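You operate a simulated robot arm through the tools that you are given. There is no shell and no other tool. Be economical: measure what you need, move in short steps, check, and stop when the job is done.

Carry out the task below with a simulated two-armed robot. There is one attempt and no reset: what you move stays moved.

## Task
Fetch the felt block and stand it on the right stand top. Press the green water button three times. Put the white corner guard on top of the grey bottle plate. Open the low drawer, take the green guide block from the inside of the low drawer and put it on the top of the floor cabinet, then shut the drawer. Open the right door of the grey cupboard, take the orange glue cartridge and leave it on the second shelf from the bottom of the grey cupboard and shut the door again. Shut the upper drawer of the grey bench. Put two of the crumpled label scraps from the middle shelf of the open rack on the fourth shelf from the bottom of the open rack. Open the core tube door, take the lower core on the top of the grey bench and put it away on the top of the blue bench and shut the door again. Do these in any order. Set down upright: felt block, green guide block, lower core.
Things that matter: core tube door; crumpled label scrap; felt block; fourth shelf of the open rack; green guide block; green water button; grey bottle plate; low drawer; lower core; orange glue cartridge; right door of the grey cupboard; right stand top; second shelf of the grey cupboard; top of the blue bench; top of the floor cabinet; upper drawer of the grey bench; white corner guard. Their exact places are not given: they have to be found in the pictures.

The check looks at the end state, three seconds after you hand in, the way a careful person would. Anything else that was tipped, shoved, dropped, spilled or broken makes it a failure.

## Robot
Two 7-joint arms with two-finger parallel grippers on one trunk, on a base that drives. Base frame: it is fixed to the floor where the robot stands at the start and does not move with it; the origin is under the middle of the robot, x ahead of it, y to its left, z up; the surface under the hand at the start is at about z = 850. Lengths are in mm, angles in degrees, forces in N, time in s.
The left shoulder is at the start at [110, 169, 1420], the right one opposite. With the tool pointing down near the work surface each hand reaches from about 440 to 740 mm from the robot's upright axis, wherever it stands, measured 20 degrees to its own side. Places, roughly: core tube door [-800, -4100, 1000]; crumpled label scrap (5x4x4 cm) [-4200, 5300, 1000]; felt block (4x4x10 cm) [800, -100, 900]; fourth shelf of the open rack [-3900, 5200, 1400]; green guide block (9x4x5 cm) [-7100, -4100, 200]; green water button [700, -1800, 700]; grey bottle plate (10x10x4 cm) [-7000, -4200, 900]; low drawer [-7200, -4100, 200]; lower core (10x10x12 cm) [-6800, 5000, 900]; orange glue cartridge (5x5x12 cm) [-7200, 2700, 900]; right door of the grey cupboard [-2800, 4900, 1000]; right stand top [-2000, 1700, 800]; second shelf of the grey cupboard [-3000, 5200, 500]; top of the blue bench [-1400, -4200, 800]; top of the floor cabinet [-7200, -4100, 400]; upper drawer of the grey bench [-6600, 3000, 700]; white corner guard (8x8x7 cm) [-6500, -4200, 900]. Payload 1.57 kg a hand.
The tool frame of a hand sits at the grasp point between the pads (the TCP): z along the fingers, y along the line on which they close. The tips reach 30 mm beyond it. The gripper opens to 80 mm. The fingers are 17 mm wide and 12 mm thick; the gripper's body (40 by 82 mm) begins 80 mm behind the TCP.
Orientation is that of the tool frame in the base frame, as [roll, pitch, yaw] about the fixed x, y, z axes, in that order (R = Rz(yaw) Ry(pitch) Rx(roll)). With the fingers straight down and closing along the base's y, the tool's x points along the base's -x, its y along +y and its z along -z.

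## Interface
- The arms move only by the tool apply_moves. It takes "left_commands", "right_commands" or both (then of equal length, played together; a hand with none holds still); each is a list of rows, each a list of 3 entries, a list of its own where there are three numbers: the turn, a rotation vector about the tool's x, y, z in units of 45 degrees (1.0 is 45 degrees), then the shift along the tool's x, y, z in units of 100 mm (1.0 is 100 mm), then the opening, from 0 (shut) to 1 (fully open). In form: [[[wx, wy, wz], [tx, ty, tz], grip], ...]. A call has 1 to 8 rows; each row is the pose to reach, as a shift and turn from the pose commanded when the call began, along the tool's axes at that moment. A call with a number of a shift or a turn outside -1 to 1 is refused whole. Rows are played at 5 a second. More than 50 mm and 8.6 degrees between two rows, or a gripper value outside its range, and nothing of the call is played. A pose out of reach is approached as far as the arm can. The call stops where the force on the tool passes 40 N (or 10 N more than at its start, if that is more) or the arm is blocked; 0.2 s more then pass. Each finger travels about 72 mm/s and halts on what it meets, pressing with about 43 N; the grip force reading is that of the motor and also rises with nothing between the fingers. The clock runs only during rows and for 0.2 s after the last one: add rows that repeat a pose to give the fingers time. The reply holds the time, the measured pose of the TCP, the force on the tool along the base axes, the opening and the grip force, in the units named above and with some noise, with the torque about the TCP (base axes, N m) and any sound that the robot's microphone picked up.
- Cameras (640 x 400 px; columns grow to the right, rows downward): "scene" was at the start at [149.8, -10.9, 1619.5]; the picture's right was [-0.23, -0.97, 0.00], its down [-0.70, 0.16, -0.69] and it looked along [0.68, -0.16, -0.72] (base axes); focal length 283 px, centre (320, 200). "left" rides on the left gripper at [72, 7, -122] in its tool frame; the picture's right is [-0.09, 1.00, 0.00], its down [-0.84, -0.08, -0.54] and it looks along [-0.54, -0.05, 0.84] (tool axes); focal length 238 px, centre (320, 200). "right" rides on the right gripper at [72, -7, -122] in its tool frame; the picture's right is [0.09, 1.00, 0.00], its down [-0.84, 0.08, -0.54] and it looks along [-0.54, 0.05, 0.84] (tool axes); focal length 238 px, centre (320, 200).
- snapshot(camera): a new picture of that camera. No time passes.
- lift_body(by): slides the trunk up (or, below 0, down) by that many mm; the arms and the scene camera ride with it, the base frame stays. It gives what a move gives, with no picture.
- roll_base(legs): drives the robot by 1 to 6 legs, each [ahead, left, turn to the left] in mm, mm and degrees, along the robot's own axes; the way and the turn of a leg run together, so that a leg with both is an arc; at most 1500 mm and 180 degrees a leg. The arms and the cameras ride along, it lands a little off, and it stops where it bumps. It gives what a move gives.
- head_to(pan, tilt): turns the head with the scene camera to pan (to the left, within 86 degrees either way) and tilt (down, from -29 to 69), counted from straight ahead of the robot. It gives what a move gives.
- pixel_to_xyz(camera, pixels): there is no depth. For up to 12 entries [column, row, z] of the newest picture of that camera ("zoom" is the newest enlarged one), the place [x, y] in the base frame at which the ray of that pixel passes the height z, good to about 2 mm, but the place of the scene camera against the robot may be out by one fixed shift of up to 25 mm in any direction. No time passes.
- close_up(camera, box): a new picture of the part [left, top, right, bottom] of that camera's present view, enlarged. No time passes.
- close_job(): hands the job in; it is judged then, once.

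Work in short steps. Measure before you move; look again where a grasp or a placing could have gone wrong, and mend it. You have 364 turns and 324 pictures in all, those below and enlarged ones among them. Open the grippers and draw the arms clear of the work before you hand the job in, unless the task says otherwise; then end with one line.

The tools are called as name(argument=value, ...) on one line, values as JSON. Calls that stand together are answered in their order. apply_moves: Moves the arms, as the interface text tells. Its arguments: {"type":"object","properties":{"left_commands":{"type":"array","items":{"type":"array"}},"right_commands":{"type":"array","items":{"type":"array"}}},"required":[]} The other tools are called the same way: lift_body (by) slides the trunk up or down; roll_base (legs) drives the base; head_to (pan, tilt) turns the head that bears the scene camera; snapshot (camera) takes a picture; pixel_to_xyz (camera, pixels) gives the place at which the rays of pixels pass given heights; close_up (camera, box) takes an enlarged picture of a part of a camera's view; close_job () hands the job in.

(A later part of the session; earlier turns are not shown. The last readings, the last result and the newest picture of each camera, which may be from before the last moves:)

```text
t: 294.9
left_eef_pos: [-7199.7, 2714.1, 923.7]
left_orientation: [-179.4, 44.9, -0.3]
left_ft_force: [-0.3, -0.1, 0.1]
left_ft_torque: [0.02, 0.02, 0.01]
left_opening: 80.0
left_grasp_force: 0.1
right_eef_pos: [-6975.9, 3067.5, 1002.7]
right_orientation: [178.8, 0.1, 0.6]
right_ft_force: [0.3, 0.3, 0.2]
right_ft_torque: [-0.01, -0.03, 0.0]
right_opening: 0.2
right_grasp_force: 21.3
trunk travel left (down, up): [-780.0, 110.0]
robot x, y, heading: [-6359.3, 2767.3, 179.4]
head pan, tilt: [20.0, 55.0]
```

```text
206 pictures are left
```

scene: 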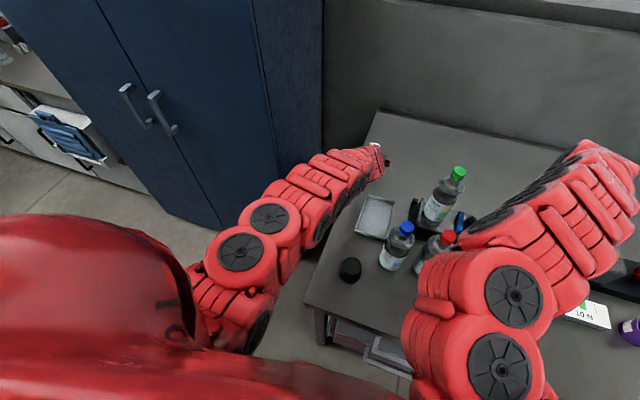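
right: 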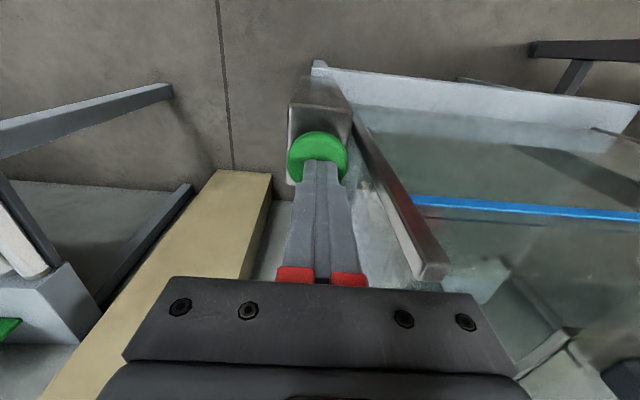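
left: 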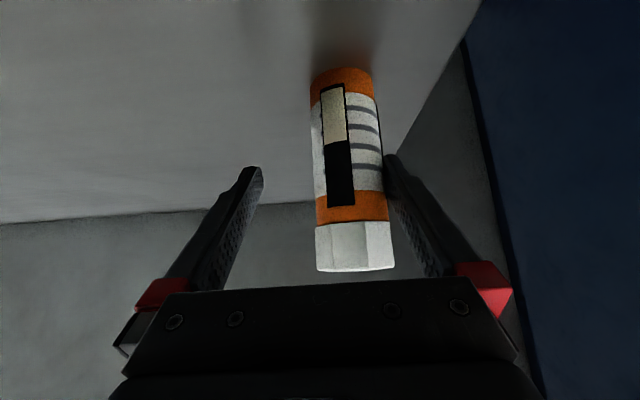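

Now orientation is exact but y=2714 is too far right; I shift back 12 mm and close gradually.

apply_moves(left_commands=[[[0, 0, 0], [0, 0.13, 0], 1], [[0, 0, 0], [0, 0.13, 0], 0.9], [[0, 0, 0], [0, 0.13, 0], 0.6], [[0, 0, 0], [0, 0.13, 0], 0], [[0, 0, 0], [0, 0.13, 0], 0], [[0, 0, 0], [0, 0.13, 0], 0]])

snapshot(camera="left")

```text
t: 296.3
left_eef_pos: [-7199.6, 2699.4, 923.2]
left_orientation: [-179.5, 44.7, -0.3]
left_ft_force: [0.5, -0.8, 0.4]
left_ft_torque: [-0.08, -0.04, 0.04]
left_opening: 42.2
left_grasp_force: 43.2
right_eef_pos: [-6976.2, 3067.9, 1003.1]
right_orientation: [178.8, 0.0, 0.5]
right_ft_force: [-0.5, -0.1, 0.2]
right_ft_torque: [-0.01, 0.03, 0.02]
right_opening: 0.2
right_grasp_force: 20.8
trunk travel left (down, up): [-780.0, 110.0]
robot x, y, heading: [-6357.1, 2767.9, 180.0]
head pan, tilt: [20.0, 55.0]
```

```text
205 pictures are left
```

left: 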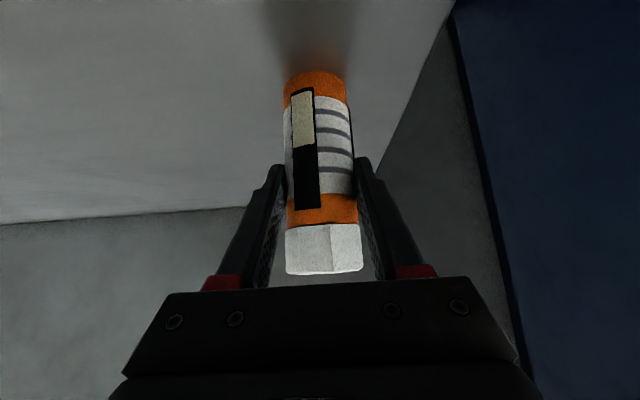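

Gripped (42 mm). Raise the trunk and then back out.

lift_body(by=108)

roll_base(legs=[[-250, 0, 0]])

head_to(pan=0, tilt=45)

snapshot(camera="scene")

```text
t: 297.7
left_eef_pos: [-7198.8, 2699.6, 1030.5]
left_orientation: [-179.5, 44.8, -0.4]
left_ft_force: [0.2, -0.3, -2.0]
left_ft_torque: [0.04, -0.02, 0.01]
left_opening: 42.2
left_grasp_force: 43.0
right_eef_pos: [-6976.5, 3067.5, 1109.9]
right_orientation: [178.8, 0.1, 0.5]
right_ft_force: [0.3, 0.7, -0.4]
right_ft_torque: [0.02, -0.01, 0.0]
right_opening: 0.2
right_grasp_force: 21.6
trunk travel left (down, up): [-888.0, 2.0]
robot x, y, heading: [-6356.3, 2766.7, 180.0]
head pan, tilt: [20.0, 55.0]
```

```text
t: 299.6
left_eef_pos: [-6946.9, 2700.1, 1029.3]
left_orientation: [-179.6, 44.8, -0.3]
left_ft_force: [0.8, 1.0, -2.2]
left_ft_torque: [-0.01, 0.0, 0.03]
left_opening: 42.4
left_grasp_force: 42.8
right_eef_pos: [-6723.7, 3068.3, 1110.7]
right_orientation: [178.8, 0.0, 0.4]
right_ft_force: [-0.9, 0.1, -0.2]
right_ft_torque: [-0.02, -0.02, 0.01]
right_opening: 0.1
right_grasp_force: 21.9
trunk travel left (down, up): [-888.0, 2.0]
robot x, y, heading: [-6102.0, 2767.1, 179.5]
head pan, tilt: [20.0, 55.0]
```

```text
t: 300.4
left_eef_pos: [-6946.9, 2699.9, 1032.0]
left_orientation: [-179.5, 45.0, -0.4]
left_ft_force: [-0.3, 0.0, -1.0]
left_ft_torque: [-0.03, -0.02, -0.02]
left_opening: 42.4
left_grasp_force: 43.2
right_eef_pos: [-6721.5, 3069.4, 1110.7]
right_orientation: [178.8, 0.1, 0.4]
right_ft_force: [-0.2, -0.5, 0.0]
right_ft_torque: [0.01, 0.03, -0.02]
right_opening: 0.1
right_grasp_force: 21.2
trunk travel left (down, up): [-888.0, 2.0]
robot x, y, heading: [-6105.2, 2767.6, 179.5]
head pan, tilt: [0.0, 45.0]
```

```text
204 pictures are left
```

scene: 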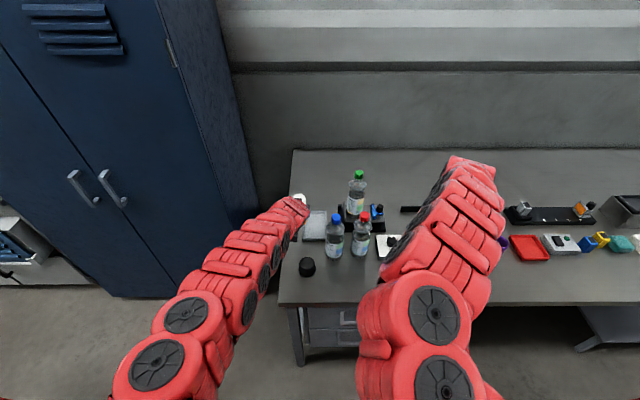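

Holding the cartridge. Before sidestepping over the bottles I raise the left hand 200 mm.

apply_moves(left_commands=[[[0, 0, 0], [-0.33, 0, -0.33], 0], [[0, 0, 0], [-0.66, 0, -0.66], 0], [[0, 0, 0], [-0.75, 0, -0.75], 0]])

apply_moves(left_commands=[[[0, 0, 0], [-0.33, 0, -0.33], 0], [[0, 0, 0], [-0.66, 0, -0.66], 0], [[0, 0, 0], [-0.75, 0, -0.75], 0]])

snapshot(camera="left")

```text
t: 301.2
left_eef_pos: [-6947.9, 2700.0, 1138.2]
left_orientation: [-179.5, 44.8, -0.5]
left_ft_force: [0.0, -0.2, -2.8]
left_ft_torque: [0.0, 0.01, 0.0]
left_opening: 42.5
left_grasp_force: 42.7
right_eef_pos: [-6723.1, 3067.3, 1110.2]
right_orientation: [179.0, 0.1, 0.4]
right_ft_force: [0.8, 0.2, 0.3]
right_ft_torque: [0.03, -0.01, 0.01]
right_opening: 0.0
right_grasp_force: 21.2
trunk travel left (down, up): [-888.0, 2.0]
robot x, y, heading: [-6105.9, 2765.2, 179.8]
head pan, tilt: [0.0, 45.0]
```

```text
t: 302.0
left_eef_pos: [-6945.4, 2708.2, 1244.9]
left_orientation: [180.0, 45.0, -1.0]
left_ft_force: [0.4, 1.2, -1.7]
left_ft_torque: [-0.07, -0.01, 0.03]
left_opening: 42.7
left_grasp_force: 43.3
right_eef_pos: [-6720.9, 3073.5, 1109.6]
right_orientation: [178.7, 0.2, 0.3]
right_ft_force: [0.9, 0.5, -0.5]
right_ft_torque: [-0.03, 0.01, 0.02]
right_opening: 0.2
right_grasp_force: 21.3
trunk travel left (down, up): [-888.0, 2.0]
robot x, y, heading: [-6102.7, 2766.8, 179.5]
head pan, tilt: [0.0, 45.0]
```

```text
203 pictures are left
```

left: 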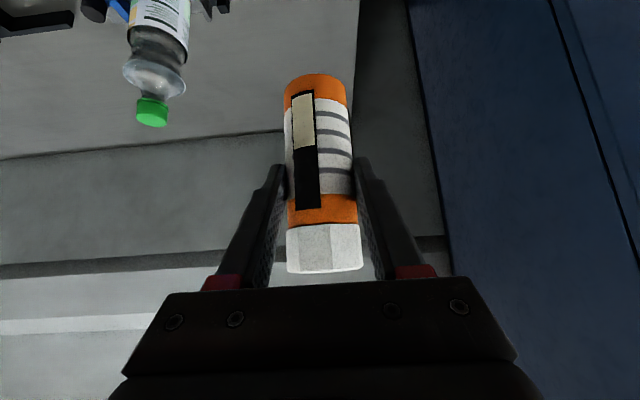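

Clear now. Drive: sidestep right (+y) to y≈4750, then back east past the conveyor end.

roll_base(legs=[[0, -1000, 0], [0, -1000, 0]])

roll_base(legs=[[-1200, 0, 0], [0, 450, 0], [-1100, 0, 0]])

head_to(pan=0, tilt=25)

snapshot(camera="scene")

```text
t: 311.9
left_eef_pos: [-6945.2, 4681.6, 1243.1]
left_orientation: [-179.5, 44.7, -0.1]
left_ft_force: [0.6, -0.3, -2.1]
left_ft_torque: [0.01, -0.03, 0.03]
left_opening: 42.6
left_grasp_force: 43.2
right_eef_pos: [-6721.7, 5050.9, 1110.9]
right_orientation: [178.9, 0.0, 0.7]
right_ft_force: [0.3, 0.4, 0.4]
right_ft_torque: [-0.01, -0.04, 0.02]
right_opening: 0.0
right_grasp_force: 21.7
trunk travel left (down, up): [-888.0, 2.0]
robot x, y, heading: [-6098.2, 4758.3, 180.0]
head pan, tilt: [0.0, 45.0]
```

```text
t: 320.2
left_eef_pos: [-5745.3, 4258.2, 1242.5]
left_orientation: [179.8, 44.6, -0.8]
left_ft_force: [0.2, 0.0, -2.0]
left_ft_torque: [0.01, -0.04, -0.02]
left_opening: 42.6
left_grasp_force: 42.9
right_eef_pos: [-5521.6, 4623.7, 1107.8]
right_orientation: [178.2, -0.1, 0.9]
right_ft_force: [-0.3, -0.4, 0.5]
right_ft_torque: [-0.01, 0.03, 0.03]
right_opening: 0.0
right_grasp_force: 21.6
trunk travel left (down, up): [-888.0, 2.0]
robot x, y, heading: [-4905.6, 4317.2, 180.3]
head pan, tilt: [0.0, 45.0]
stopped in leg 2: the robot was blocked; the commanded pose is now the measured one
```

```text
t: 321.1
left_eef_pos: [-5746.4, 4255.7, 1242.4]
left_orientation: [179.8, 44.7, -0.7]
left_ft_force: [0.4, 0.2, -2.2]
left_ft_torque: [0.03, -0.04, -0.02]
left_opening: 42.5
left_grasp_force: 43.0
right_eef_pos: [-5524.1, 4622.7, 1106.5]
right_orientation: [178.2, 0.1, 0.9]
right_ft_force: [0.0, 0.6, 0.4]
right_ft_torque: [-0.02, 0.0, 0.01]
right_opening: 0.1
right_grasp_force: 21.7
trunk travel left (down, up): [-888.0, 2.0]
robot x, y, heading: [-4902.3, 4317.5, -180.0]
head pan, tilt: [0.0, 25.0]
```

```text
202 pictures are left
```

scene: 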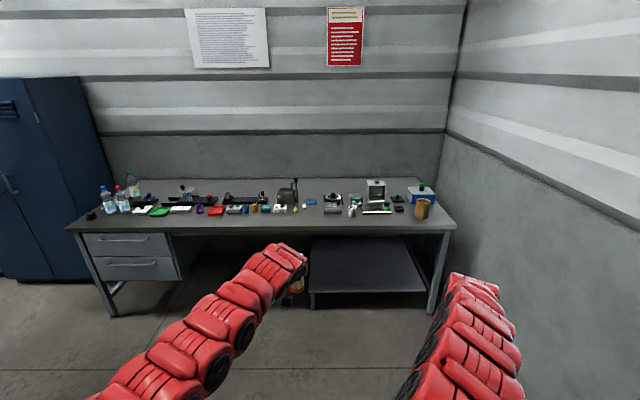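

Blocked on the left by something at y≈4000; I look there.

head_to(pan=80, tilt=55)

snapshot(camera="scene")

```text
t: 322.6
left_eef_pos: [-5746.2, 4256.4, 1241.5]
left_orientation: [179.7, 44.7, -0.6]
left_ft_force: [-0.4, 0.4, -1.5]
left_ft_torque: [0.0, 0.01, -0.03]
left_opening: 42.8
left_grasp_force: 43.1
right_eef_pos: [-5523.6, 4623.0, 1107.2]
right_orientation: [178.2, 0.1, 0.9]
right_ft_force: [-0.2, 0.4, 0.9]
right_ft_torque: [0.02, -0.01, -0.02]
right_opening: 0.0
right_grasp_force: 20.8
trunk travel left (down, up): [-888.0, 2.0]
robot x, y, heading: [-4899.5, 4316.0, -179.9]
head pan, tilt: [80.0, 55.0]
```

```text
201 pictures are left
```

scene: 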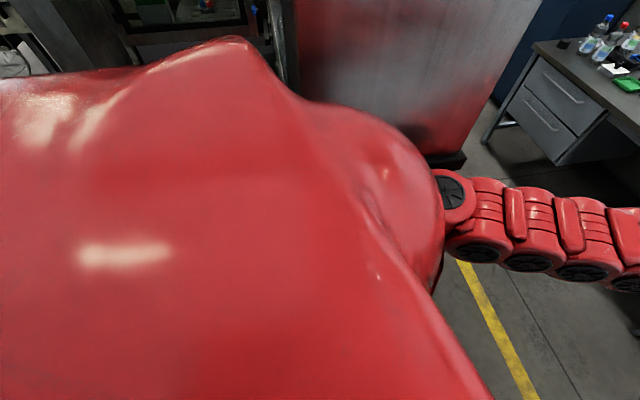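

roll_base(legs=[[0, -110, 0], [-1000, 0, 0]])

head_to(pan=20, tilt=35)

snapshot(camera="scene")

```text
t: 328.6
left_eef_pos: [-4741.1, 4353.7, 1241.2]
left_orientation: [-179.3, 44.7, 0.4]
left_ft_force: [0.1, 0.2, -1.6]
left_ft_torque: [0.05, -0.04, 0.03]
left_opening: 42.7
left_grasp_force: 42.6
right_eef_pos: [-4521.1, 4723.4, 1109.6]
right_orientation: [178.8, -0.1, 1.2]
right_ft_force: [-0.1, 0.2, 0.1]
right_ft_torque: [0.04, -0.01, 0.0]
right_opening: 0.3
right_grasp_force: 21.1
trunk travel left (down, up): [-888.0, 2.0]
robot x, y, heading: [-3899.0, 4435.5, -179.4]
head pan, tilt: [80.0, 55.0]
```

```text
t: 329.9
left_eef_pos: [-4740.6, 4352.3, 1241.7]
left_orientation: [-179.5, 44.7, 0.5]
left_ft_force: [0.5, 0.1, -2.2]
left_ft_torque: [0.01, -0.06, 0.03]
left_opening: 42.5
left_grasp_force: 43.6
right_eef_pos: [-4521.3, 4722.4, 1110.2]
right_orientation: [178.7, 0.0, 1.4]
right_ft_force: [0.8, -1.0, 1.1]
right_ft_torque: [0.01, -0.02, -0.01]
right_opening: 0.1
right_grasp_force: 21.4
trunk travel left (down, up): [-888.0, 2.0]
robot x, y, heading: [-3897.5, 4436.3, -179.5]
head pan, tilt: [20.0, 35.0]
```

```text
200 pictures are left
```

scene: 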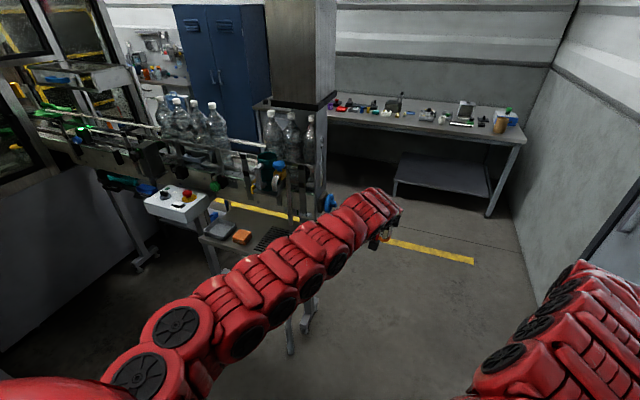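

Everything on the conveyor stands. I move to (-3000,3930), then turn to face the grey cupboard.

roll_base(legs=[[-500, 0, 0], [0, 540, 0], [-400, 0, 0]])

roll_base(legs=[[0, 0, -91]])

head_to(pan=0, tilt=25)

snapshot(camera="scene")

```text
t: 337.6
left_eef_pos: [-3834.6, 3822.9, 1240.5]
left_orientation: [-179.4, 44.7, 0.3]
left_ft_force: [-0.5, -0.4, -1.9]
left_ft_torque: [0.0, -0.02, 0.01]
left_opening: 42.8
left_grasp_force: 42.4
right_eef_pos: [-3615.3, 4193.3, 1108.9]
right_orientation: [178.8, 0.0, 1.4]
right_ft_force: [0.1, -0.3, -0.6]
right_ft_torque: [0.02, -0.02, 0.01]
right_opening: 0.0
right_grasp_force: 21.3
trunk travel left (down, up): [-888.0, 2.0]
robot x, y, heading: [-2991.9, 3903.3, -179.4]
head pan, tilt: [20.0, 35.0]
```

```text
t: 341.9
left_eef_pos: [-3071.7, 4747.0, 1243.4]
left_orientation: [-179.4, 44.7, -89.7]
left_ft_force: [-0.2, 0.3, -1.2]
left_ft_torque: [0.0, 0.0, -0.03]
left_opening: 42.5
left_grasp_force: 43.4
right_eef_pos: [-2702.2, 4526.0, 1109.6]
right_orientation: [178.8, 0.1, -88.8]
right_ft_force: [0.2, 0.0, 0.2]
right_ft_torque: [0.0, 0.0, -0.02]
right_opening: 0.0
right_grasp_force: 21.7
trunk travel left (down, up): [-888.0, 2.0]
robot x, y, heading: [-2994.5, 3902.6, 90.4]
head pan, tilt: [20.0, 35.0]
```

```text
t: 342.7
left_eef_pos: [-3071.2, 4746.3, 1242.4]
left_orientation: [-179.5, 44.7, -89.7]
left_ft_force: [0.7, 0.4, -2.2]
left_ft_torque: [-0.02, 0.01, 0.01]
left_opening: 42.4
left_grasp_force: 42.9
right_eef_pos: [-2701.0, 4526.5, 1110.2]
right_orientation: [178.8, 0.0, -88.7]
right_ft_force: [-0.2, -0.5, 0.4]
right_ft_torque: [-0.02, 0.01, -0.01]
right_opening: 0.0
right_grasp_force: 21.0
trunk travel left (down, up): [-888.0, 2.0]
robot x, y, heading: [-2991.7, 3906.4, 90.3]
head pan, tilt: [0.0, 25.0]
```

```text
199 pictures are left
```

scene: 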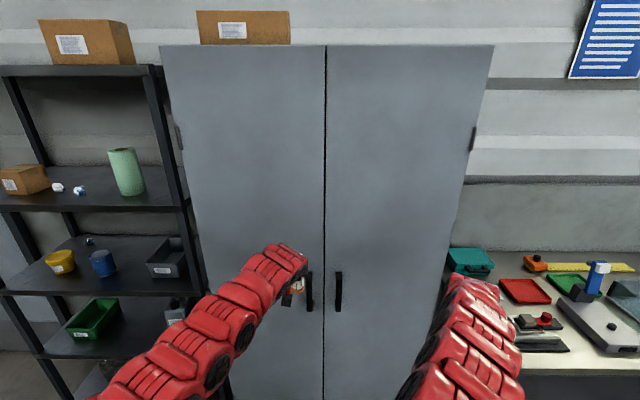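

pixel_to_xyz(camera="scene", pixels=[[339, 291, 950], [339, 291, 1000], [339, 291, 1050], [339, 272, 1050], [339, 311, 950], [339, 311, 900], [324, 398, 500], [324, 398, 600]])

close_up(camera="scene", box=[270, 230, 400, 330])

```text
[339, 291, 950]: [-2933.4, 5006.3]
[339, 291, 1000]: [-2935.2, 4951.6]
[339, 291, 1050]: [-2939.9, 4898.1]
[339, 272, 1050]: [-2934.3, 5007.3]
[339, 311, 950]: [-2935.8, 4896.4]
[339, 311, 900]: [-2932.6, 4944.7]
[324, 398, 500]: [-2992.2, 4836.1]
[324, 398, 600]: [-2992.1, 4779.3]
```

```text
4.00 times, centred on (335, 280) of scene
```

zoom: 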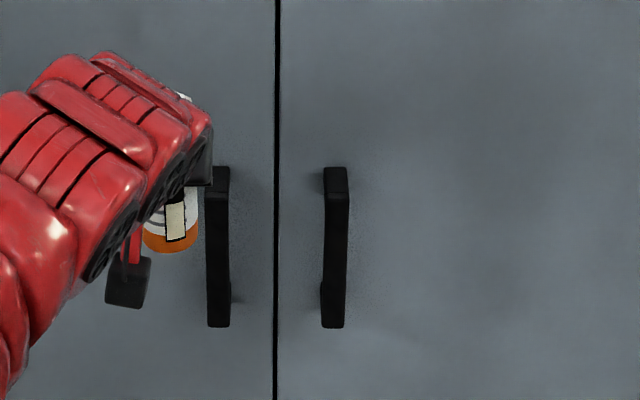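

I retract the left hand (back to pointing down, pulled left) to keep it away from the cupboard while the right hand works the door.

apply_moves(left_commands=[[[0, 0.17, 0], [0.17, 0.1, 0], 0], [[0, 0.34, 0], [0.34, 0.2, 0], 0], [[0, 0.51, 0], [0.51, 0.3, 0], 0], [[0, 0.68, 0], [0.68, 0.4, 0], 0], [[0, 0.85, 0], [0.85, 0.5, 0], 0], [[0, 1.0, 0], [1.0, 0.6, 0], 0]])

apply_moves(left_commands=[[[0, 0, 0], [0.3, 0.2, 0.2], 0], [[0, 0, 0], [0.6, 0.4, 0.5], 0], [[0, 0, 0], [0.8, 0.6, 0.8], 0], [[0, 0, 0], [1.0, 0.8, 1.0], 0]])

```text
t: 344.1
left_eef_pos: [-3153.1, 4571.6, 1103.6]
left_orientation: [-179.5, -0.2, -90.2]
left_ft_force: [1.2, -0.2, -1.6]
left_ft_torque: [0.03, 0.07, -0.03]
left_opening: 42.7
left_grasp_force: 42.6
left hand out of reach, approached as far as the arm can: row 2, 3, 4, 5, 6
right_eef_pos: [-2700.1, 4524.1, 1110.2]
right_orientation: [178.8, 0.0, -88.8]
right_ft_force: [-0.7, -0.4, 1.5]
right_ft_torque: [0.03, 0.02, -0.01]
right_opening: 0.0
right_grasp_force: 21.7
trunk travel left (down, up): [-888.0, 2.0]
robot x, y, heading: [-2993.1, 3907.0, 90.4]
head pan, tilt: [0.0, 25.0]
```

```text
t: 345.1
left_eef_pos: [-3242.6, 4503.0, 987.2]
left_orientation: [-179.1, -0.1, -90.0]
left_ft_force: [0.4, -3.6, -7.9]
left_ft_torque: [0.3, 0.05, 0.02]
left_opening: 42.5
left_grasp_force: 43.4
left hand out of reach, approached as far as the arm can: row 2, 3, 4
right_eef_pos: [-2705.6, 4525.2, 1112.1]
right_orientation: [179.0, 0.1, -88.7]
right_ft_force: [-1.2, -0.3, 0.2]
right_ft_torque: [0.01, -0.04, -0.02]
right_opening: 0.0
right_grasp_force: 21.5
trunk travel left (down, up): [-888.0, 2.0]
robot x, y, heading: [-2993.1, 3907.0, 90.8]
head pan, tilt: [0.0, 25.0]
```

apply_moves(right_commands=[[[0, -0.17, 0], [0, 0.1, 0.1], 0.4], [[0, -0.34, 0], [0, 0.2, 0.2], 0.8], [[0, -0.51, 0], [0, 0.3, 0.3], 0.8], [[0, -0.68, 0], [0, 0.4, 0.4], 0.8], [[0, -0.85, 0], [0, 0.5, 0.5], 0.8], [[0, -1.0, 0], [0, 0.6, 0.6], 0.8]])

apply_moves(right_commands=[[[0, -0.17, 0], [0, 0.3, 0], 0.8], [[0, -0.33, 0], [0, 0.6, 0], 0.8], [[0, -0.33, 0], [0, 0.9, 0], 0.8], [[0, -0.33, 0], [0, 1.0, 0], 0.8]])

snapshot(camera="right")

```text
t: 346.5
left_eef_pos: [-3240.8, 4501.5, 985.9]
left_orientation: [-179.5, -0.4, -90.1]
left_ft_force: [0.2, 0.1, -2.6]
left_ft_torque: [-0.03, -0.01, -0.02]
left_opening: 42.7
left_grasp_force: 43.0
right_eef_pos: [-2745.4, 4647.7, 1060.7]
right_orientation: [179.4, 44.5, -87.9]
right_ft_force: [0.8, 1.7, 0.9]
right_ft_torque: [-0.14, 0.02, 0.0]
right_opening: 64.0
right_grasp_force: 0.0
right hand out of reach, approached as far as the arm can: row 1, 2, 3, 4, 5, 6
trunk travel left (down, up): [-888.0, 2.0]
robot x, y, heading: [-2990.7, 3904.9, 90.1]
head pan, tilt: [0.0, 25.0]
```

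```text
t: 347.5
left_eef_pos: [-3240.1, 4501.5, 985.9]
left_orientation: [-179.6, -0.4, -90.2]
left_ft_force: [0.5, 0.4, -2.6]
left_ft_torque: [-0.01, 0.03, 0.03]
left_opening: 42.3
left_grasp_force: 43.3
right_eef_pos: [-2840.2, 4666.7, 1052.0]
right_orientation: [177.7, 59.9, -90.6]
right_ft_force: [-0.5, 0.0, 0.6]
right_ft_torque: [-0.01, 0.05, -0.07]
right_opening: 64.0
right_grasp_force: 0.0
right hand out of reach, approached as far as the arm can: row 1, 2, 3, 4
trunk travel left (down, up): [-888.0, 2.0]
robot x, y, heading: [-2989.9, 3903.1, 90.7]
head pan, tilt: [0.0, 25.0]
```

```text
197 pictures are left
```

right: 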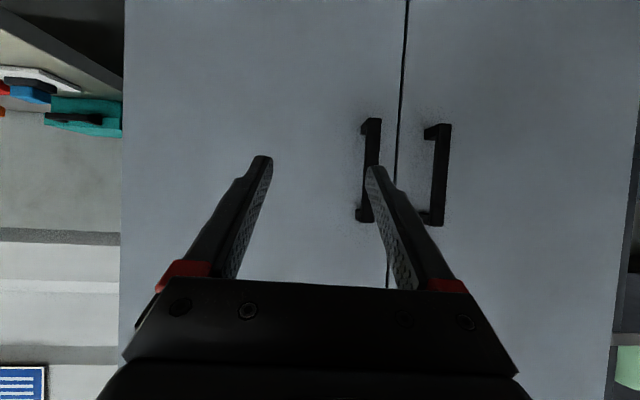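

pixel_to_xyz(camera="right", pixels=[[370, 124, 900], [370, 124, 925], [370, 124, 950], [366, 190, 1000], [366, 190, 1030], [366, 190, 1050]])

```text
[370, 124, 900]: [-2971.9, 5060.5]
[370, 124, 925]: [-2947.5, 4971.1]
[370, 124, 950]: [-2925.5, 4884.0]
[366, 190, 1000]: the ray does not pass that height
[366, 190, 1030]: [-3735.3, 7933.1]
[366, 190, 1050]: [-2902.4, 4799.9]
```

Handle ≈(-2937,4920), z 930–1120. I shift the base left 95 and ahead 170, then look again.

roll_base(legs=[[0, 95, 0], [170, 0, 0]])

snapshot(camera="right")

```text
t: 349.7
left_eef_pos: [-3333.8, 4667.0, 986.6]
left_orientation: [-179.6, -0.3, -90.1]
left_ft_force: [-0.1, -0.1, -1.5]
left_ft_torque: [0.0, 0.04, 0.03]
left_opening: 42.6
left_grasp_force: 42.8
right_eef_pos: [-2932.0, 4833.2, 1054.1]
right_orientation: [177.5, 60.0, -90.7]
right_ft_force: [-0.4, -0.2, 1.0]
right_ft_torque: [0.01, 0.01, 0.02]
right_opening: 63.9
right_grasp_force: 0.1
trunk travel left (down, up): [-888.0, 2.0]
robot x, y, heading: [-3084.7, 4070.6, 90.6]
head pan, tilt: [0.0, 25.0]
```

```text
196 pictures are left
```

right: 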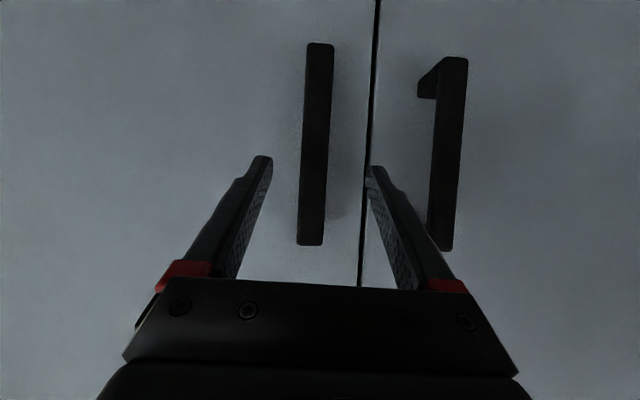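

pixel_to_xyz(camera="right", pixels=[[320, 44, 920], [320, 44, 930], [320, 44, 940], [310, 243, 1110], [310, 243, 1130], [315, 150, 1030]])

```text
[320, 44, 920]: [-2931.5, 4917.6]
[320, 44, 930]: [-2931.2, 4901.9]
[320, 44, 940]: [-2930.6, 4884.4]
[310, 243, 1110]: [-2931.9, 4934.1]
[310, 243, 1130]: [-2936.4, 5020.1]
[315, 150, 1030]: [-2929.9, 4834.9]
```

Aligned with the bar (x≈-2931, outer face y≈4915). Advance 80 mm and close.

roll_base(legs=[[80, 0, 0]])

snapshot(camera="right")

```text
t: 350.8
left_eef_pos: [-3333.1, 4733.5, 986.7]
left_orientation: [-179.5, -0.2, -90.3]
left_ft_force: [0.3, 0.3, -2.4]
left_ft_torque: [-0.03, 0.01, 0.0]
left_opening: 42.5
left_grasp_force: 43.3
right_eef_pos: [-2930.2, 4895.7, 1050.5]
right_orientation: [177.3, 59.4, -91.8]
right_ft_force: [-1.1, -10.0, 3.4]
right_ft_torque: [-0.04, 0.04, -0.28]
right_opening: 62.7
right_grasp_force: 0.1
trunk travel left (down, up): [-888.0, 2.0]
robot x, y, heading: [-3088.8, 4135.6, 90.3]
head pan, tilt: [0.0, 25.0]
stopped in leg 1: the force on the tool passed its limit at 435 N (the readings are from after the stop); the commanded pose is now the measured one
```

```text
195 pictures are left
```

right: 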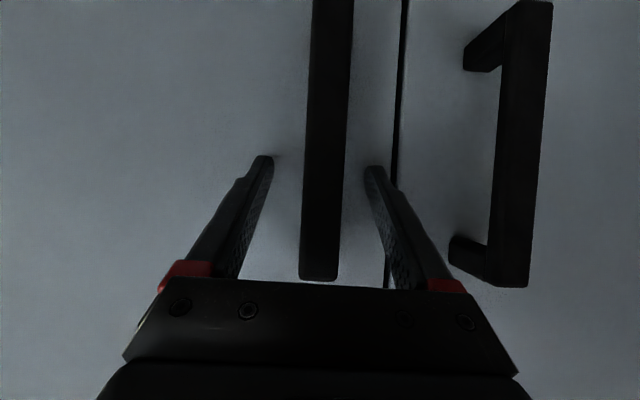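

Fingertips reached the door face (door ≈4925). I back 6 mm with the arm and close on the bar.

apply_moves(right_commands=[[[0, 0, 0], [0.03, 0, -0.05], 0.8], [[0, 0, 0], [0.03, 0, -0.05], 0.3], [[0, 0, 0], [0.03, 0, -0.05], 0], [[0, 0, 0], [0.03, 0, -0.05], 0], [[0, 0, 0], [0.03, 0, -0.05], 0]])

snapshot(camera="right")

snapshot(camera="scene")

```text
t: 351.9
left_eef_pos: [-3333.6, 4735.2, 984.9]
left_orientation: [-179.5, -0.3, -90.3]
left_ft_force: [1.1, 0.9, -2.2]
left_ft_torque: [0.03, -0.01, 0.01]
left_opening: 42.3
left_grasp_force: 42.9
right_eef_pos: [-2930.3, 4896.3, 1045.9]
right_orientation: [177.5, 59.3, -91.3]
right_ft_force: [-5.2, -3.0, -0.9]
right_ft_torque: [0.09, -0.94, -0.3]
right_opening: 22.3
right_grasp_force: 35.4
right hand out of reach, approached as far as the arm can: row 1, 2, 3, 4, 5
trunk travel left (down, up): [-888.0, 2.0]
robot x, y, heading: [-3083.8, 4136.7, 90.4]
head pan, tilt: [0.0, 25.0]
```

```text
194 pictures are left
```

right: 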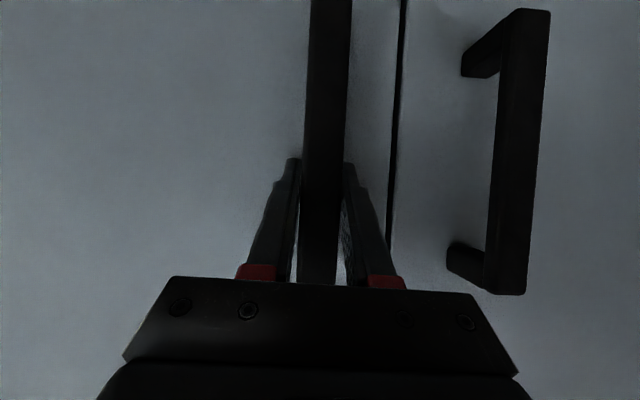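

```text
193 pictures are left
```

scene: 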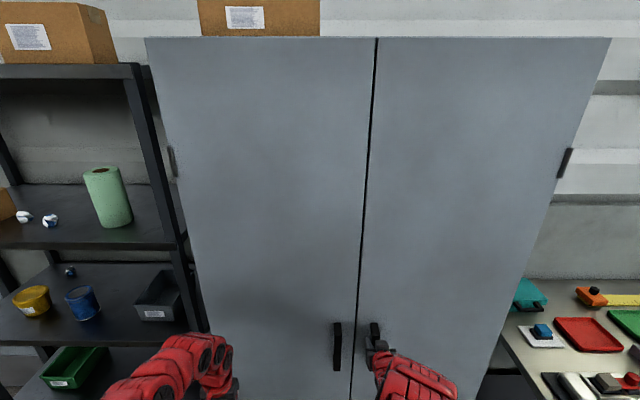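

Bar gripped (22 mm). I determine the hinge location before swinging.

pixel_to_xyz(camera="scene", pixels=[[375, 38, 1950], [375, 38, 2000], [610, 38, 1950], [610, 38, 2000], [147, 38, 1950], [560, 165, 1700], [500, 400, 900]])

```text
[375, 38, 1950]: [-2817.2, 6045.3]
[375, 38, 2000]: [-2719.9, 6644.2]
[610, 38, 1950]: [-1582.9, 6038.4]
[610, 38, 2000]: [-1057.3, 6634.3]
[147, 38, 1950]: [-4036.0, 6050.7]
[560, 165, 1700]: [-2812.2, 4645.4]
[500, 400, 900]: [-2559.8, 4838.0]
```

Hinge ≈(-2505,4925); handle radius ≈426. I pull along the arc with the base in short legs.

roll_base(legs=[[-74, -12, 0], [-70, -24, 0]])

snapshot(camera="scene")

```text
t: 353.6
left_eef_pos: [-3296.5, 4594.5, 985.0]
left_orientation: [-179.6, -0.4, -90.3]
left_ft_force: [-0.6, -0.8, -2.2]
left_ft_torque: [0.02, 0.01, 0.05]
left_opening: 42.3
left_grasp_force: 43.5
right_eef_pos: [-2892.0, 4756.7, 1044.7]
right_orientation: [177.3, 59.3, -91.7]
right_ft_force: [5.8, 4.3, -4.5]
right_ft_torque: [0.7, -0.7, 0.49]
right_opening: 24.9
right_grasp_force: 36.1
trunk travel left (down, up): [-888.0, 2.0]
robot x, y, heading: [-3051.6, 3994.3, 90.4]
head pan, tilt: [0.0, 25.0]
```

```text
192 pictures are left
```

scene: 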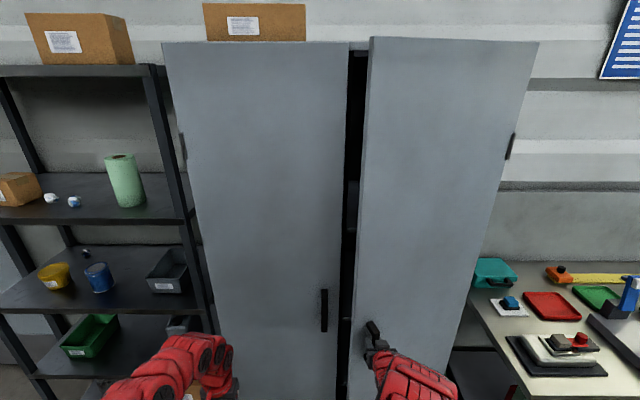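

Door is opening. Continue to ~45°.

roll_base(legs=[[-65, -36, 0], [-58, -47, 0]])

snapshot(camera="scene")

snapshot(camera="right")

```text
t: 355.3
left_eef_pos: [-3214.0, 4474.3, 984.5]
left_orientation: [-179.5, -0.6, -90.2]
left_ft_force: [-0.3, 0.4, -1.9]
left_ft_torque: [0.01, 0.0, -0.01]
left_opening: 42.4
left_grasp_force: 42.5
right_eef_pos: [-2809.2, 4639.3, 1044.5]
right_orientation: [177.3, 59.5, -91.8]
right_ft_force: [21.3, 23.3, 6.4]
right_ft_torque: [0.7, -0.9, -0.05]
right_opening: 24.2
right_grasp_force: 36.1
trunk travel left (down, up): [-888.0, 2.0]
robot x, y, heading: [-2968.0, 3875.6, 90.4]
head pan, tilt: [0.0, 25.0]
```

```text
191 pictures are left
```

scene: 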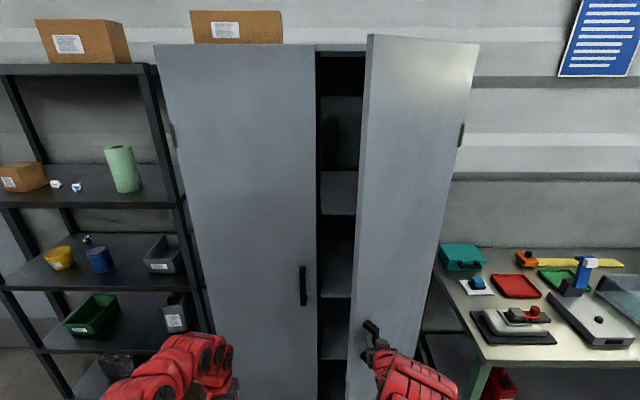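

```text
190 pictures are left
```

right: 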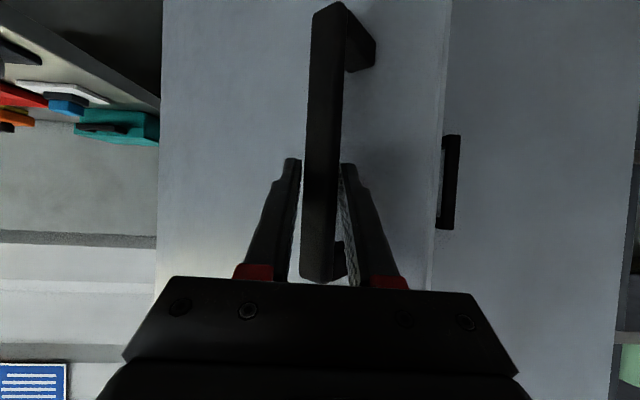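

pixel_to_xyz(camera="scene", pixels=[[490, 360, 850], [440, 272, 850], [475, 345, 850], [340, 300, 800], [335, 357, 500]])

```text
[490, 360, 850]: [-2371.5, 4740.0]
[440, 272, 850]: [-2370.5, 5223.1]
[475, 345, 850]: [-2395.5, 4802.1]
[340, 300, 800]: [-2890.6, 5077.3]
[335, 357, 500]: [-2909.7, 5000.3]
```

Door at ~40°, bench end (x≈-2370) leaves room. I rotate the right hand ~24° about the vertical bar to stay aligned, then continue.

apply_moves(right_commands=[[[-0.15, 0, -0.085], [0, 0, 0], 0], [[-0.3, 0, -0.17], [0, 0, 0], 0], [[-0.46, 0, -0.26], [0, 0, 0], 0]])

roll_base(legs=[[-48, -56, 0], [-39, -64, 0]])

snapshot(camera="scene")

```text
t: 356.1
left_eef_pos: [-3212.4, 4474.0, 984.9]
left_orientation: [-179.7, -0.4, -90.3]
left_ft_force: [0.8, 0.9, -2.1]
left_ft_torque: [0.04, 0.02, -0.01]
left_opening: 42.3
left_grasp_force: 43.4
right_eef_pos: [-2806.9, 4634.1, 1047.7]
right_orientation: [176.6, 60.2, -68.6]
right_ft_force: [5.5, 3.7, -12.5]
right_ft_torque: [-0.35, -0.84, -0.17]
right_opening: 24.3
right_grasp_force: 36.1
trunk travel left (down, up): [-888.0, 2.0]
robot x, y, heading: [-2970.6, 3872.3, 90.7]
head pan, tilt: [0.0, 25.0]
```

```text
t: 357.8
left_eef_pos: [-3095.2, 4390.4, 984.2]
left_orientation: [-179.7, -0.5, -90.3]
left_ft_force: [1.2, -0.2, -1.3]
left_ft_torque: [0.03, 0.03, -0.01]
left_opening: 42.5
left_grasp_force: 43.3
right_eef_pos: [-2688.3, 4555.3, 1047.5]
right_orientation: [176.9, 60.3, -68.7]
right_ft_force: [1.8, 4.0, -14.4]
right_ft_torque: [0.32, -0.79, 0.21]
right_opening: 24.3
right_grasp_force: 36.4
trunk travel left (down, up): [-888.0, 2.0]
robot x, y, heading: [-2855.1, 3793.1, 90.4]
head pan, tilt: [0.0, 25.0]
stopped in leg 2: the force on the tool passed its limit at 41 N (the readings are from after the stop); the commanded pose is now the measured one
```

```text
189 pictures are left
```

scene: 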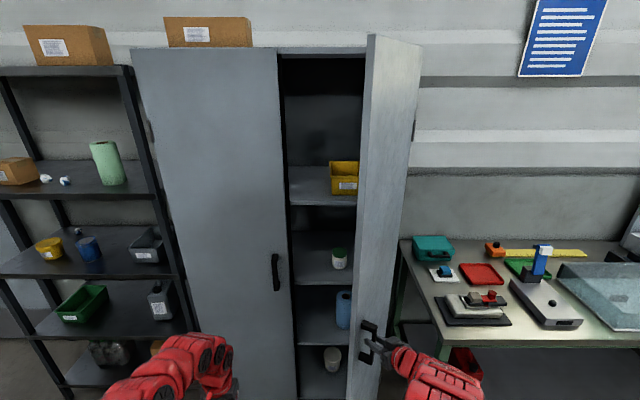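

Works well. One more increment: rotate the hand 16° more and pull to ~72°.

apply_moves(right_commands=[[[-0.15, 0, -0.085], [0, 0, 0], 0], [[-0.31, 0, -0.18], [0, 0, 0], 0], [[-0.31, 0, -0.18], [0, 0, 0], 0]])

roll_base(legs=[[-34, -50, 0], [-16, -38, 0]])

snapshot(camera="scene")

```text
t: 358.6
left_eef_pos: [-3098.2, 4393.3, 983.5]
left_orientation: [-179.6, -0.6, -90.3]
left_ft_force: [-0.1, 0.0, -2.2]
left_ft_torque: [0.02, 0.0, 0.0]
left_opening: 42.5
left_grasp_force: 42.8
right_eef_pos: [-2690.0, 4557.2, 1049.7]
right_orientation: [177.2, 61.0, -52.3]
right_ft_force: [7.0, 13.6, -11.2]
right_ft_torque: [0.92, 0.01, -0.17]
right_opening: 24.3
right_grasp_force: 36.6
trunk travel left (down, up): [-888.0, 2.0]
robot x, y, heading: [-2853.4, 3794.3, 90.2]
head pan, tilt: [0.0, 25.0]
```

```text
t: 359.5
left_eef_pos: [-3078.2, 4378.1, 981.5]
left_orientation: [-179.5, -0.7, -89.9]
left_ft_force: [-0.5, 0.0, -2.2]
left_ft_torque: [0.0, -0.03, -0.03]
left_opening: 42.6
left_grasp_force: 42.8
right_eef_pos: [-2668.8, 4547.1, 1051.5]
right_orientation: [178.5, 61.0, -51.5]
right_ft_force: [2.6, 14.7, -14.5]
right_ft_torque: [0.05, -1.03, 0.07]
right_opening: 24.4
right_grasp_force: 36.1
trunk travel left (down, up): [-888.0, 2.0]
robot x, y, heading: [-2824.9, 3773.2, 90.2]
head pan, tilt: [0.0, 25.0]
stopped in leg 1: the force on the tool passed its limit at 48 N (the readings are from after the stop); the commanded pose is now the measured one
```

```text
188 pictures are left
```

scene: 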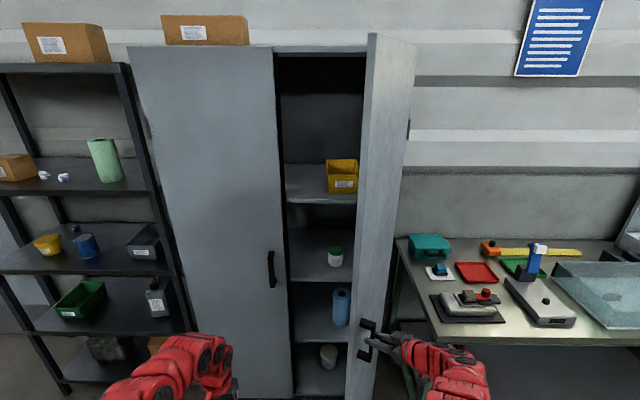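

The door stands ~63° open, sufficient. I release the handle and measure the shelf heights through the opening.

apply_moves(right_commands=[[[0, 0, 0], [0, 0, 0], 0.4], [[0, 0, 0], [0, 0, 0], 0.8], [[0, 0, 0], [0, 0, 0], 0.8], [[0, 0, 0], [0, 0, -0.3], 0.8], [[0, 0, 0], [0, 0, -0.6], 0.8], [[0, 0, 0], [0, 0, -0.9], 0.8]])

pixel_to_xyz(camera="scene", pixels=[[300, 203, 1300], [300, 203, 1400], [300, 281, 950], [300, 281, 1000], [300, 343, 600], [300, 343, 700], [300, 397, 300], [300, 397, 400]])

close_up(camera="scene", box=[260, 150, 400, 400])

```text
t: 360.9
left_eef_pos: [-3076.1, 4372.7, 985.5]
left_orientation: [-179.7, -0.4, -89.9]
left_ft_force: [-0.1, 0.3, -1.7]
left_ft_torque: [-0.02, 0.03, 0.05]
left_opening: 42.5
left_grasp_force: 43.0
right_eef_pos: [-2615.2, 4483.1, 1098.6]
right_orientation: [178.4, 61.7, -51.4]
right_ft_force: [0.6, -0.6, 0.0]
right_ft_torque: [0.02, 0.02, 0.04]
right_opening: 63.7
right_grasp_force: 0.1
trunk travel left (down, up): [-888.0, 2.0]
robot x, y, heading: [-2828.8, 3775.6, 90.4]
head pan, tilt: [0.0, 25.0]
```

```text
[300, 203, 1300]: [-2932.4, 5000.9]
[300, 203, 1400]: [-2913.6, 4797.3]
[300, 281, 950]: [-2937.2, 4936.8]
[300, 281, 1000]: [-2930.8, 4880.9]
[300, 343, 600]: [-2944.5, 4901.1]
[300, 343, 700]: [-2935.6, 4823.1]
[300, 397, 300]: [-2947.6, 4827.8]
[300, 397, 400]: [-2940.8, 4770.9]
```

```text
1.60 times, centred on (330, 275) of scene
```

zoom: 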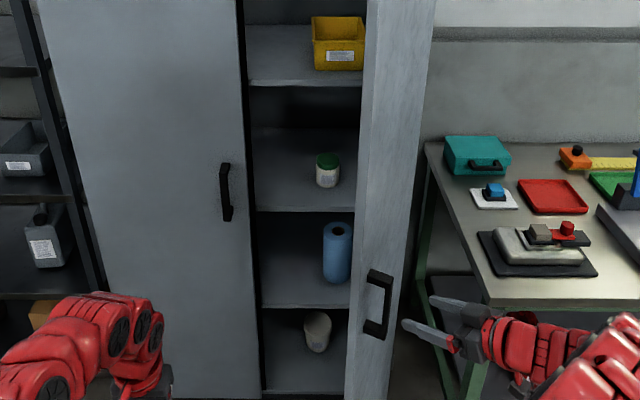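

Second shelf from the bottom is the one with the blue roll, z≈540. First I retract the right hand (undo yaw and pitch) so it won't hit the door.

apply_moves(right_commands=[[[0.15, 0, 0.085], [0.1, 0, -0.2], 0.6], [[0.3, 0, 0.17], [0.2, 0, -0.4], 0.3], [[0.45, 0, 0.255], [0.3, 0, -0.6], 0], [[0.6, 0, 0.34], [0.3, 0, -0.7], 0], [[0.75, 0, 0.42], [0.3, 0, -0.7], 0]])

apply_moves(right_commands=[[[0, 0.17, 0], [0.1, 0, 0], 0], [[0, 0.34, 0], [0.2, 0, 0], 0], [[0, 0.51, 0], [0.3, 0, 0], 0], [[0, 0.68, 0], [0.4, 0, 0], 0], [[0, 0.85, 0], [0.5, 0, 0], 0], [[0, 1.0, 0], [0.6, 0, 0], 0]])

apply_moves(right_commands=[[[0, 0.17, 0], [0.3, 0, 0.2], 0], [[0, 0.34, 0], [0.5, 0, 0.5], 0], [[0, 0.36, 0], [0.7, 0, 0.8], 0], [[0, 0.36, 0], [1.0, 0, 1.0], 0]])

```text
t: 362.1
left_eef_pos: [-3077.5, 4372.7, 984.6]
left_orientation: [-179.6, -0.4, -90.0]
left_ft_force: [0.0, -1.0, -2.2]
left_ft_torque: [0.0, 0.0, 0.0]
left_opening: 42.5
left_grasp_force: 43.3
right_eef_pos: [-2557.8, 4549.3, 1090.8]
right_orientation: [178.1, 60.8, -90.5]
right_ft_force: [0.0, -0.1, 0.2]
right_ft_torque: [-0.02, -0.01, 0.0]
right_opening: 0.0
right_grasp_force: 21.2
right hand out of reach, approached as far as the arm can: row 1, 2, 3, 4, 5
trunk travel left (down, up): [-888.0, 2.0]
robot x, y, heading: [-2830.8, 3774.2, 90.5]
head pan, tilt: [0.0, 25.0]
```

```text
t: 363.5
left_eef_pos: [-3079.0, 4373.5, 983.7]
left_orientation: [-179.4, -0.5, -89.9]
left_ft_force: [-0.1, 0.0, -2.3]
left_ft_torque: [0.0, -0.01, 0.0]
left_opening: 42.3
left_grasp_force: 42.5
right_eef_pos: [-2559.7, 4519.5, 1036.0]
right_orientation: [179.1, 15.7, -89.0]
right_ft_force: [-1.4, 0.0, -0.6]
right_ft_torque: [-0.03, -0.02, -0.01]
right_opening: 0.0
right_grasp_force: 21.3
right hand out of reach, approached as far as the arm can: row 4
trunk travel left (down, up): [-888.0, 2.0]
robot x, y, heading: [-2827.0, 3776.2, 90.5]
head pan, tilt: [0.0, 25.0]
```

```text
t: 364.5
left_eef_pos: [-3075.9, 4374.0, 985.0]
left_orientation: [-179.6, -0.6, -89.9]
left_ft_force: [0.0, -0.4, -3.2]
left_ft_torque: [-0.02, -0.02, -0.02]
left_opening: 42.7
left_grasp_force: 42.8
right_eef_pos: [-2550.6, 4441.4, 958.9]
right_orientation: [179.0, -0.4, -88.9]
right_ft_force: [-0.2, 0.0, 0.0]
right_ft_torque: [-0.02, -0.02, 0.02]
right_opening: 0.0
right_grasp_force: 21.1
right hand out of reach, approached as far as the arm can: row 2, 3, 4
trunk travel left (down, up): [-888.0, 2.0]
robot x, y, heading: [-2826.4, 3770.4, 90.6]
head pan, tilt: [0.0, 25.0]
```

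apply_moves(right_commands=[[[0, 0, 0], [0.35, 0.1, 0.3], 0], [[0, 0, 0], [0.7, 0.2, 0.6], 0], [[0, 0, 0], [1.0, 0.3, 0.9], 0]])

apply_moves(right_commands=[[[0, 0, 0], [0.35, 0, 0.2], 0], [[0, 0, 0], [0.7, 0, 0.4], 0], [[0, 0, 0], [1.0, 0, 0.5], 0]])

snapshot(camera="scene")

```text
t: 365.3
left_eef_pos: [-3075.0, 4373.2, 985.7]
left_orientation: [-179.6, -0.3, -89.9]
left_ft_force: [-1.0, -0.3, -1.6]
left_ft_torque: [-0.05, -0.07, -0.01]
left_opening: 42.6
left_grasp_force: 43.0
right_eef_pos: [-2582.1, 4341.1, 870.4]
right_orientation: [179.0, -0.3, -88.8]
right_ft_force: [0.3, 0.4, -0.1]
right_ft_torque: [-0.04, 0.0, 0.01]
right_opening: 0.3
right_grasp_force: 21.2
trunk travel left (down, up): [-888.0, 2.0]
robot x, y, heading: [-2826.4, 3775.6, 90.5]
head pan, tilt: [0.0, 25.0]
```

```text
t: 366.1
left_eef_pos: [-3074.6, 4373.2, 985.9]
left_orientation: [-179.6, -0.3, -90.0]
left_ft_force: [-0.4, -0.8, -1.8]
left_ft_torque: [0.0, -0.01, 0.02]
left_opening: 42.5
left_grasp_force: 43.0
right_eef_pos: [-2579.9, 4241.5, 820.6]
right_orientation: [179.0, -0.2, -89.1]
right_ft_force: [1.2, -0.3, 0.1]
right_ft_torque: [0.0, 0.0, 0.0]
right_opening: 0.0
right_grasp_force: 21.4
trunk travel left (down, up): [-888.0, 2.0]
robot x, y, heading: [-2824.4, 3776.7, 90.2]
head pan, tilt: [0.0, 25.0]
```

```text
186 pictures are left
```

scene: 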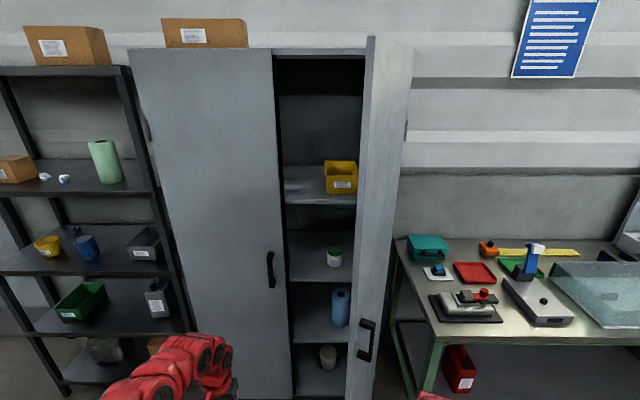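

I swing the right hand farther to the right/back so it stays outside the door.

apply_moves(right_commands=[[[0, 0, 0], [0.2, -0.35, 0], 0], [[0, 0, 0], [0.4, -0.7, 0], 0], [[0, 0, 0], [0.5, -1.0, 0], 0]])

apply_moves(right_commands=[[[0, 0, 0], [0.2, -0.35, 0], 0], [[0, 0, 0], [0.4, -0.7, 0], 0], [[0, 0, 0], [0.6, -1.0, 0], 0]])

lift_body(by=-280)

```text
t: 366.9
left_eef_pos: [-3076.7, 4373.3, 985.4]
left_orientation: [-179.6, -0.4, -90.0]
left_ft_force: [0.0, 0.0, -1.5]
left_ft_torque: [0.02, 0.02, 0.01]
left_opening: 42.6
left_grasp_force: 43.2
right_eef_pos: [-2476.9, 4192.9, 819.3]
right_orientation: [179.0, -0.5, -88.8]
right_ft_force: [0.7, 0.1, 0.7]
right_ft_torque: [0.01, 0.0, -0.04]
right_opening: 0.1
right_grasp_force: 21.3
trunk travel left (down, up): [-888.0, 2.0]
robot x, y, heading: [-2825.1, 3774.3, 90.7]
head pan, tilt: [0.0, 25.0]
```

```text
t: 367.7
left_eef_pos: [-3075.6, 4372.2, 984.7]
left_orientation: [-179.5, -0.4, -90.0]
left_ft_force: [-0.1, 0.3, -2.5]
left_ft_torque: [0.02, -0.02, 0.0]
left_opening: 42.4
left_grasp_force: 42.7
right_eef_pos: [-2378.2, 4135.3, 817.4]
right_orientation: [178.8, -0.3, -88.8]
right_ft_force: [-0.9, 0.3, -0.2]
right_ft_torque: [0.03, 0.02, -0.02]
right_opening: 0.0
right_grasp_force: 21.7
trunk travel left (down, up): [-888.0, 2.0]
robot x, y, heading: [-2828.4, 3777.4, 90.5]
head pan, tilt: [0.0, 25.0]
```

```text
t: 370.6
left_eef_pos: [-3077.1, 4372.5, 705.2]
left_orientation: [-179.6, -0.5, -90.0]
left_ft_force: [0.2, -0.6, -2.3]
left_ft_torque: [0.03, 0.0, 0.0]
left_opening: 42.7
left_grasp_force: 43.4
right_eef_pos: [-2378.2, 4135.8, 538.4]
right_orientation: [178.9, -0.3, -88.8]
right_ft_force: [0.6, -1.0, -0.7]
right_ft_torque: [0.02, -0.01, -0.01]
right_opening: 0.0
right_grasp_force: 21.4
trunk travel left (down, up): [-608.0, 282.0]
robot x, y, heading: [-2829.1, 3775.3, 90.3]
head pan, tilt: [0.0, 25.0]
```

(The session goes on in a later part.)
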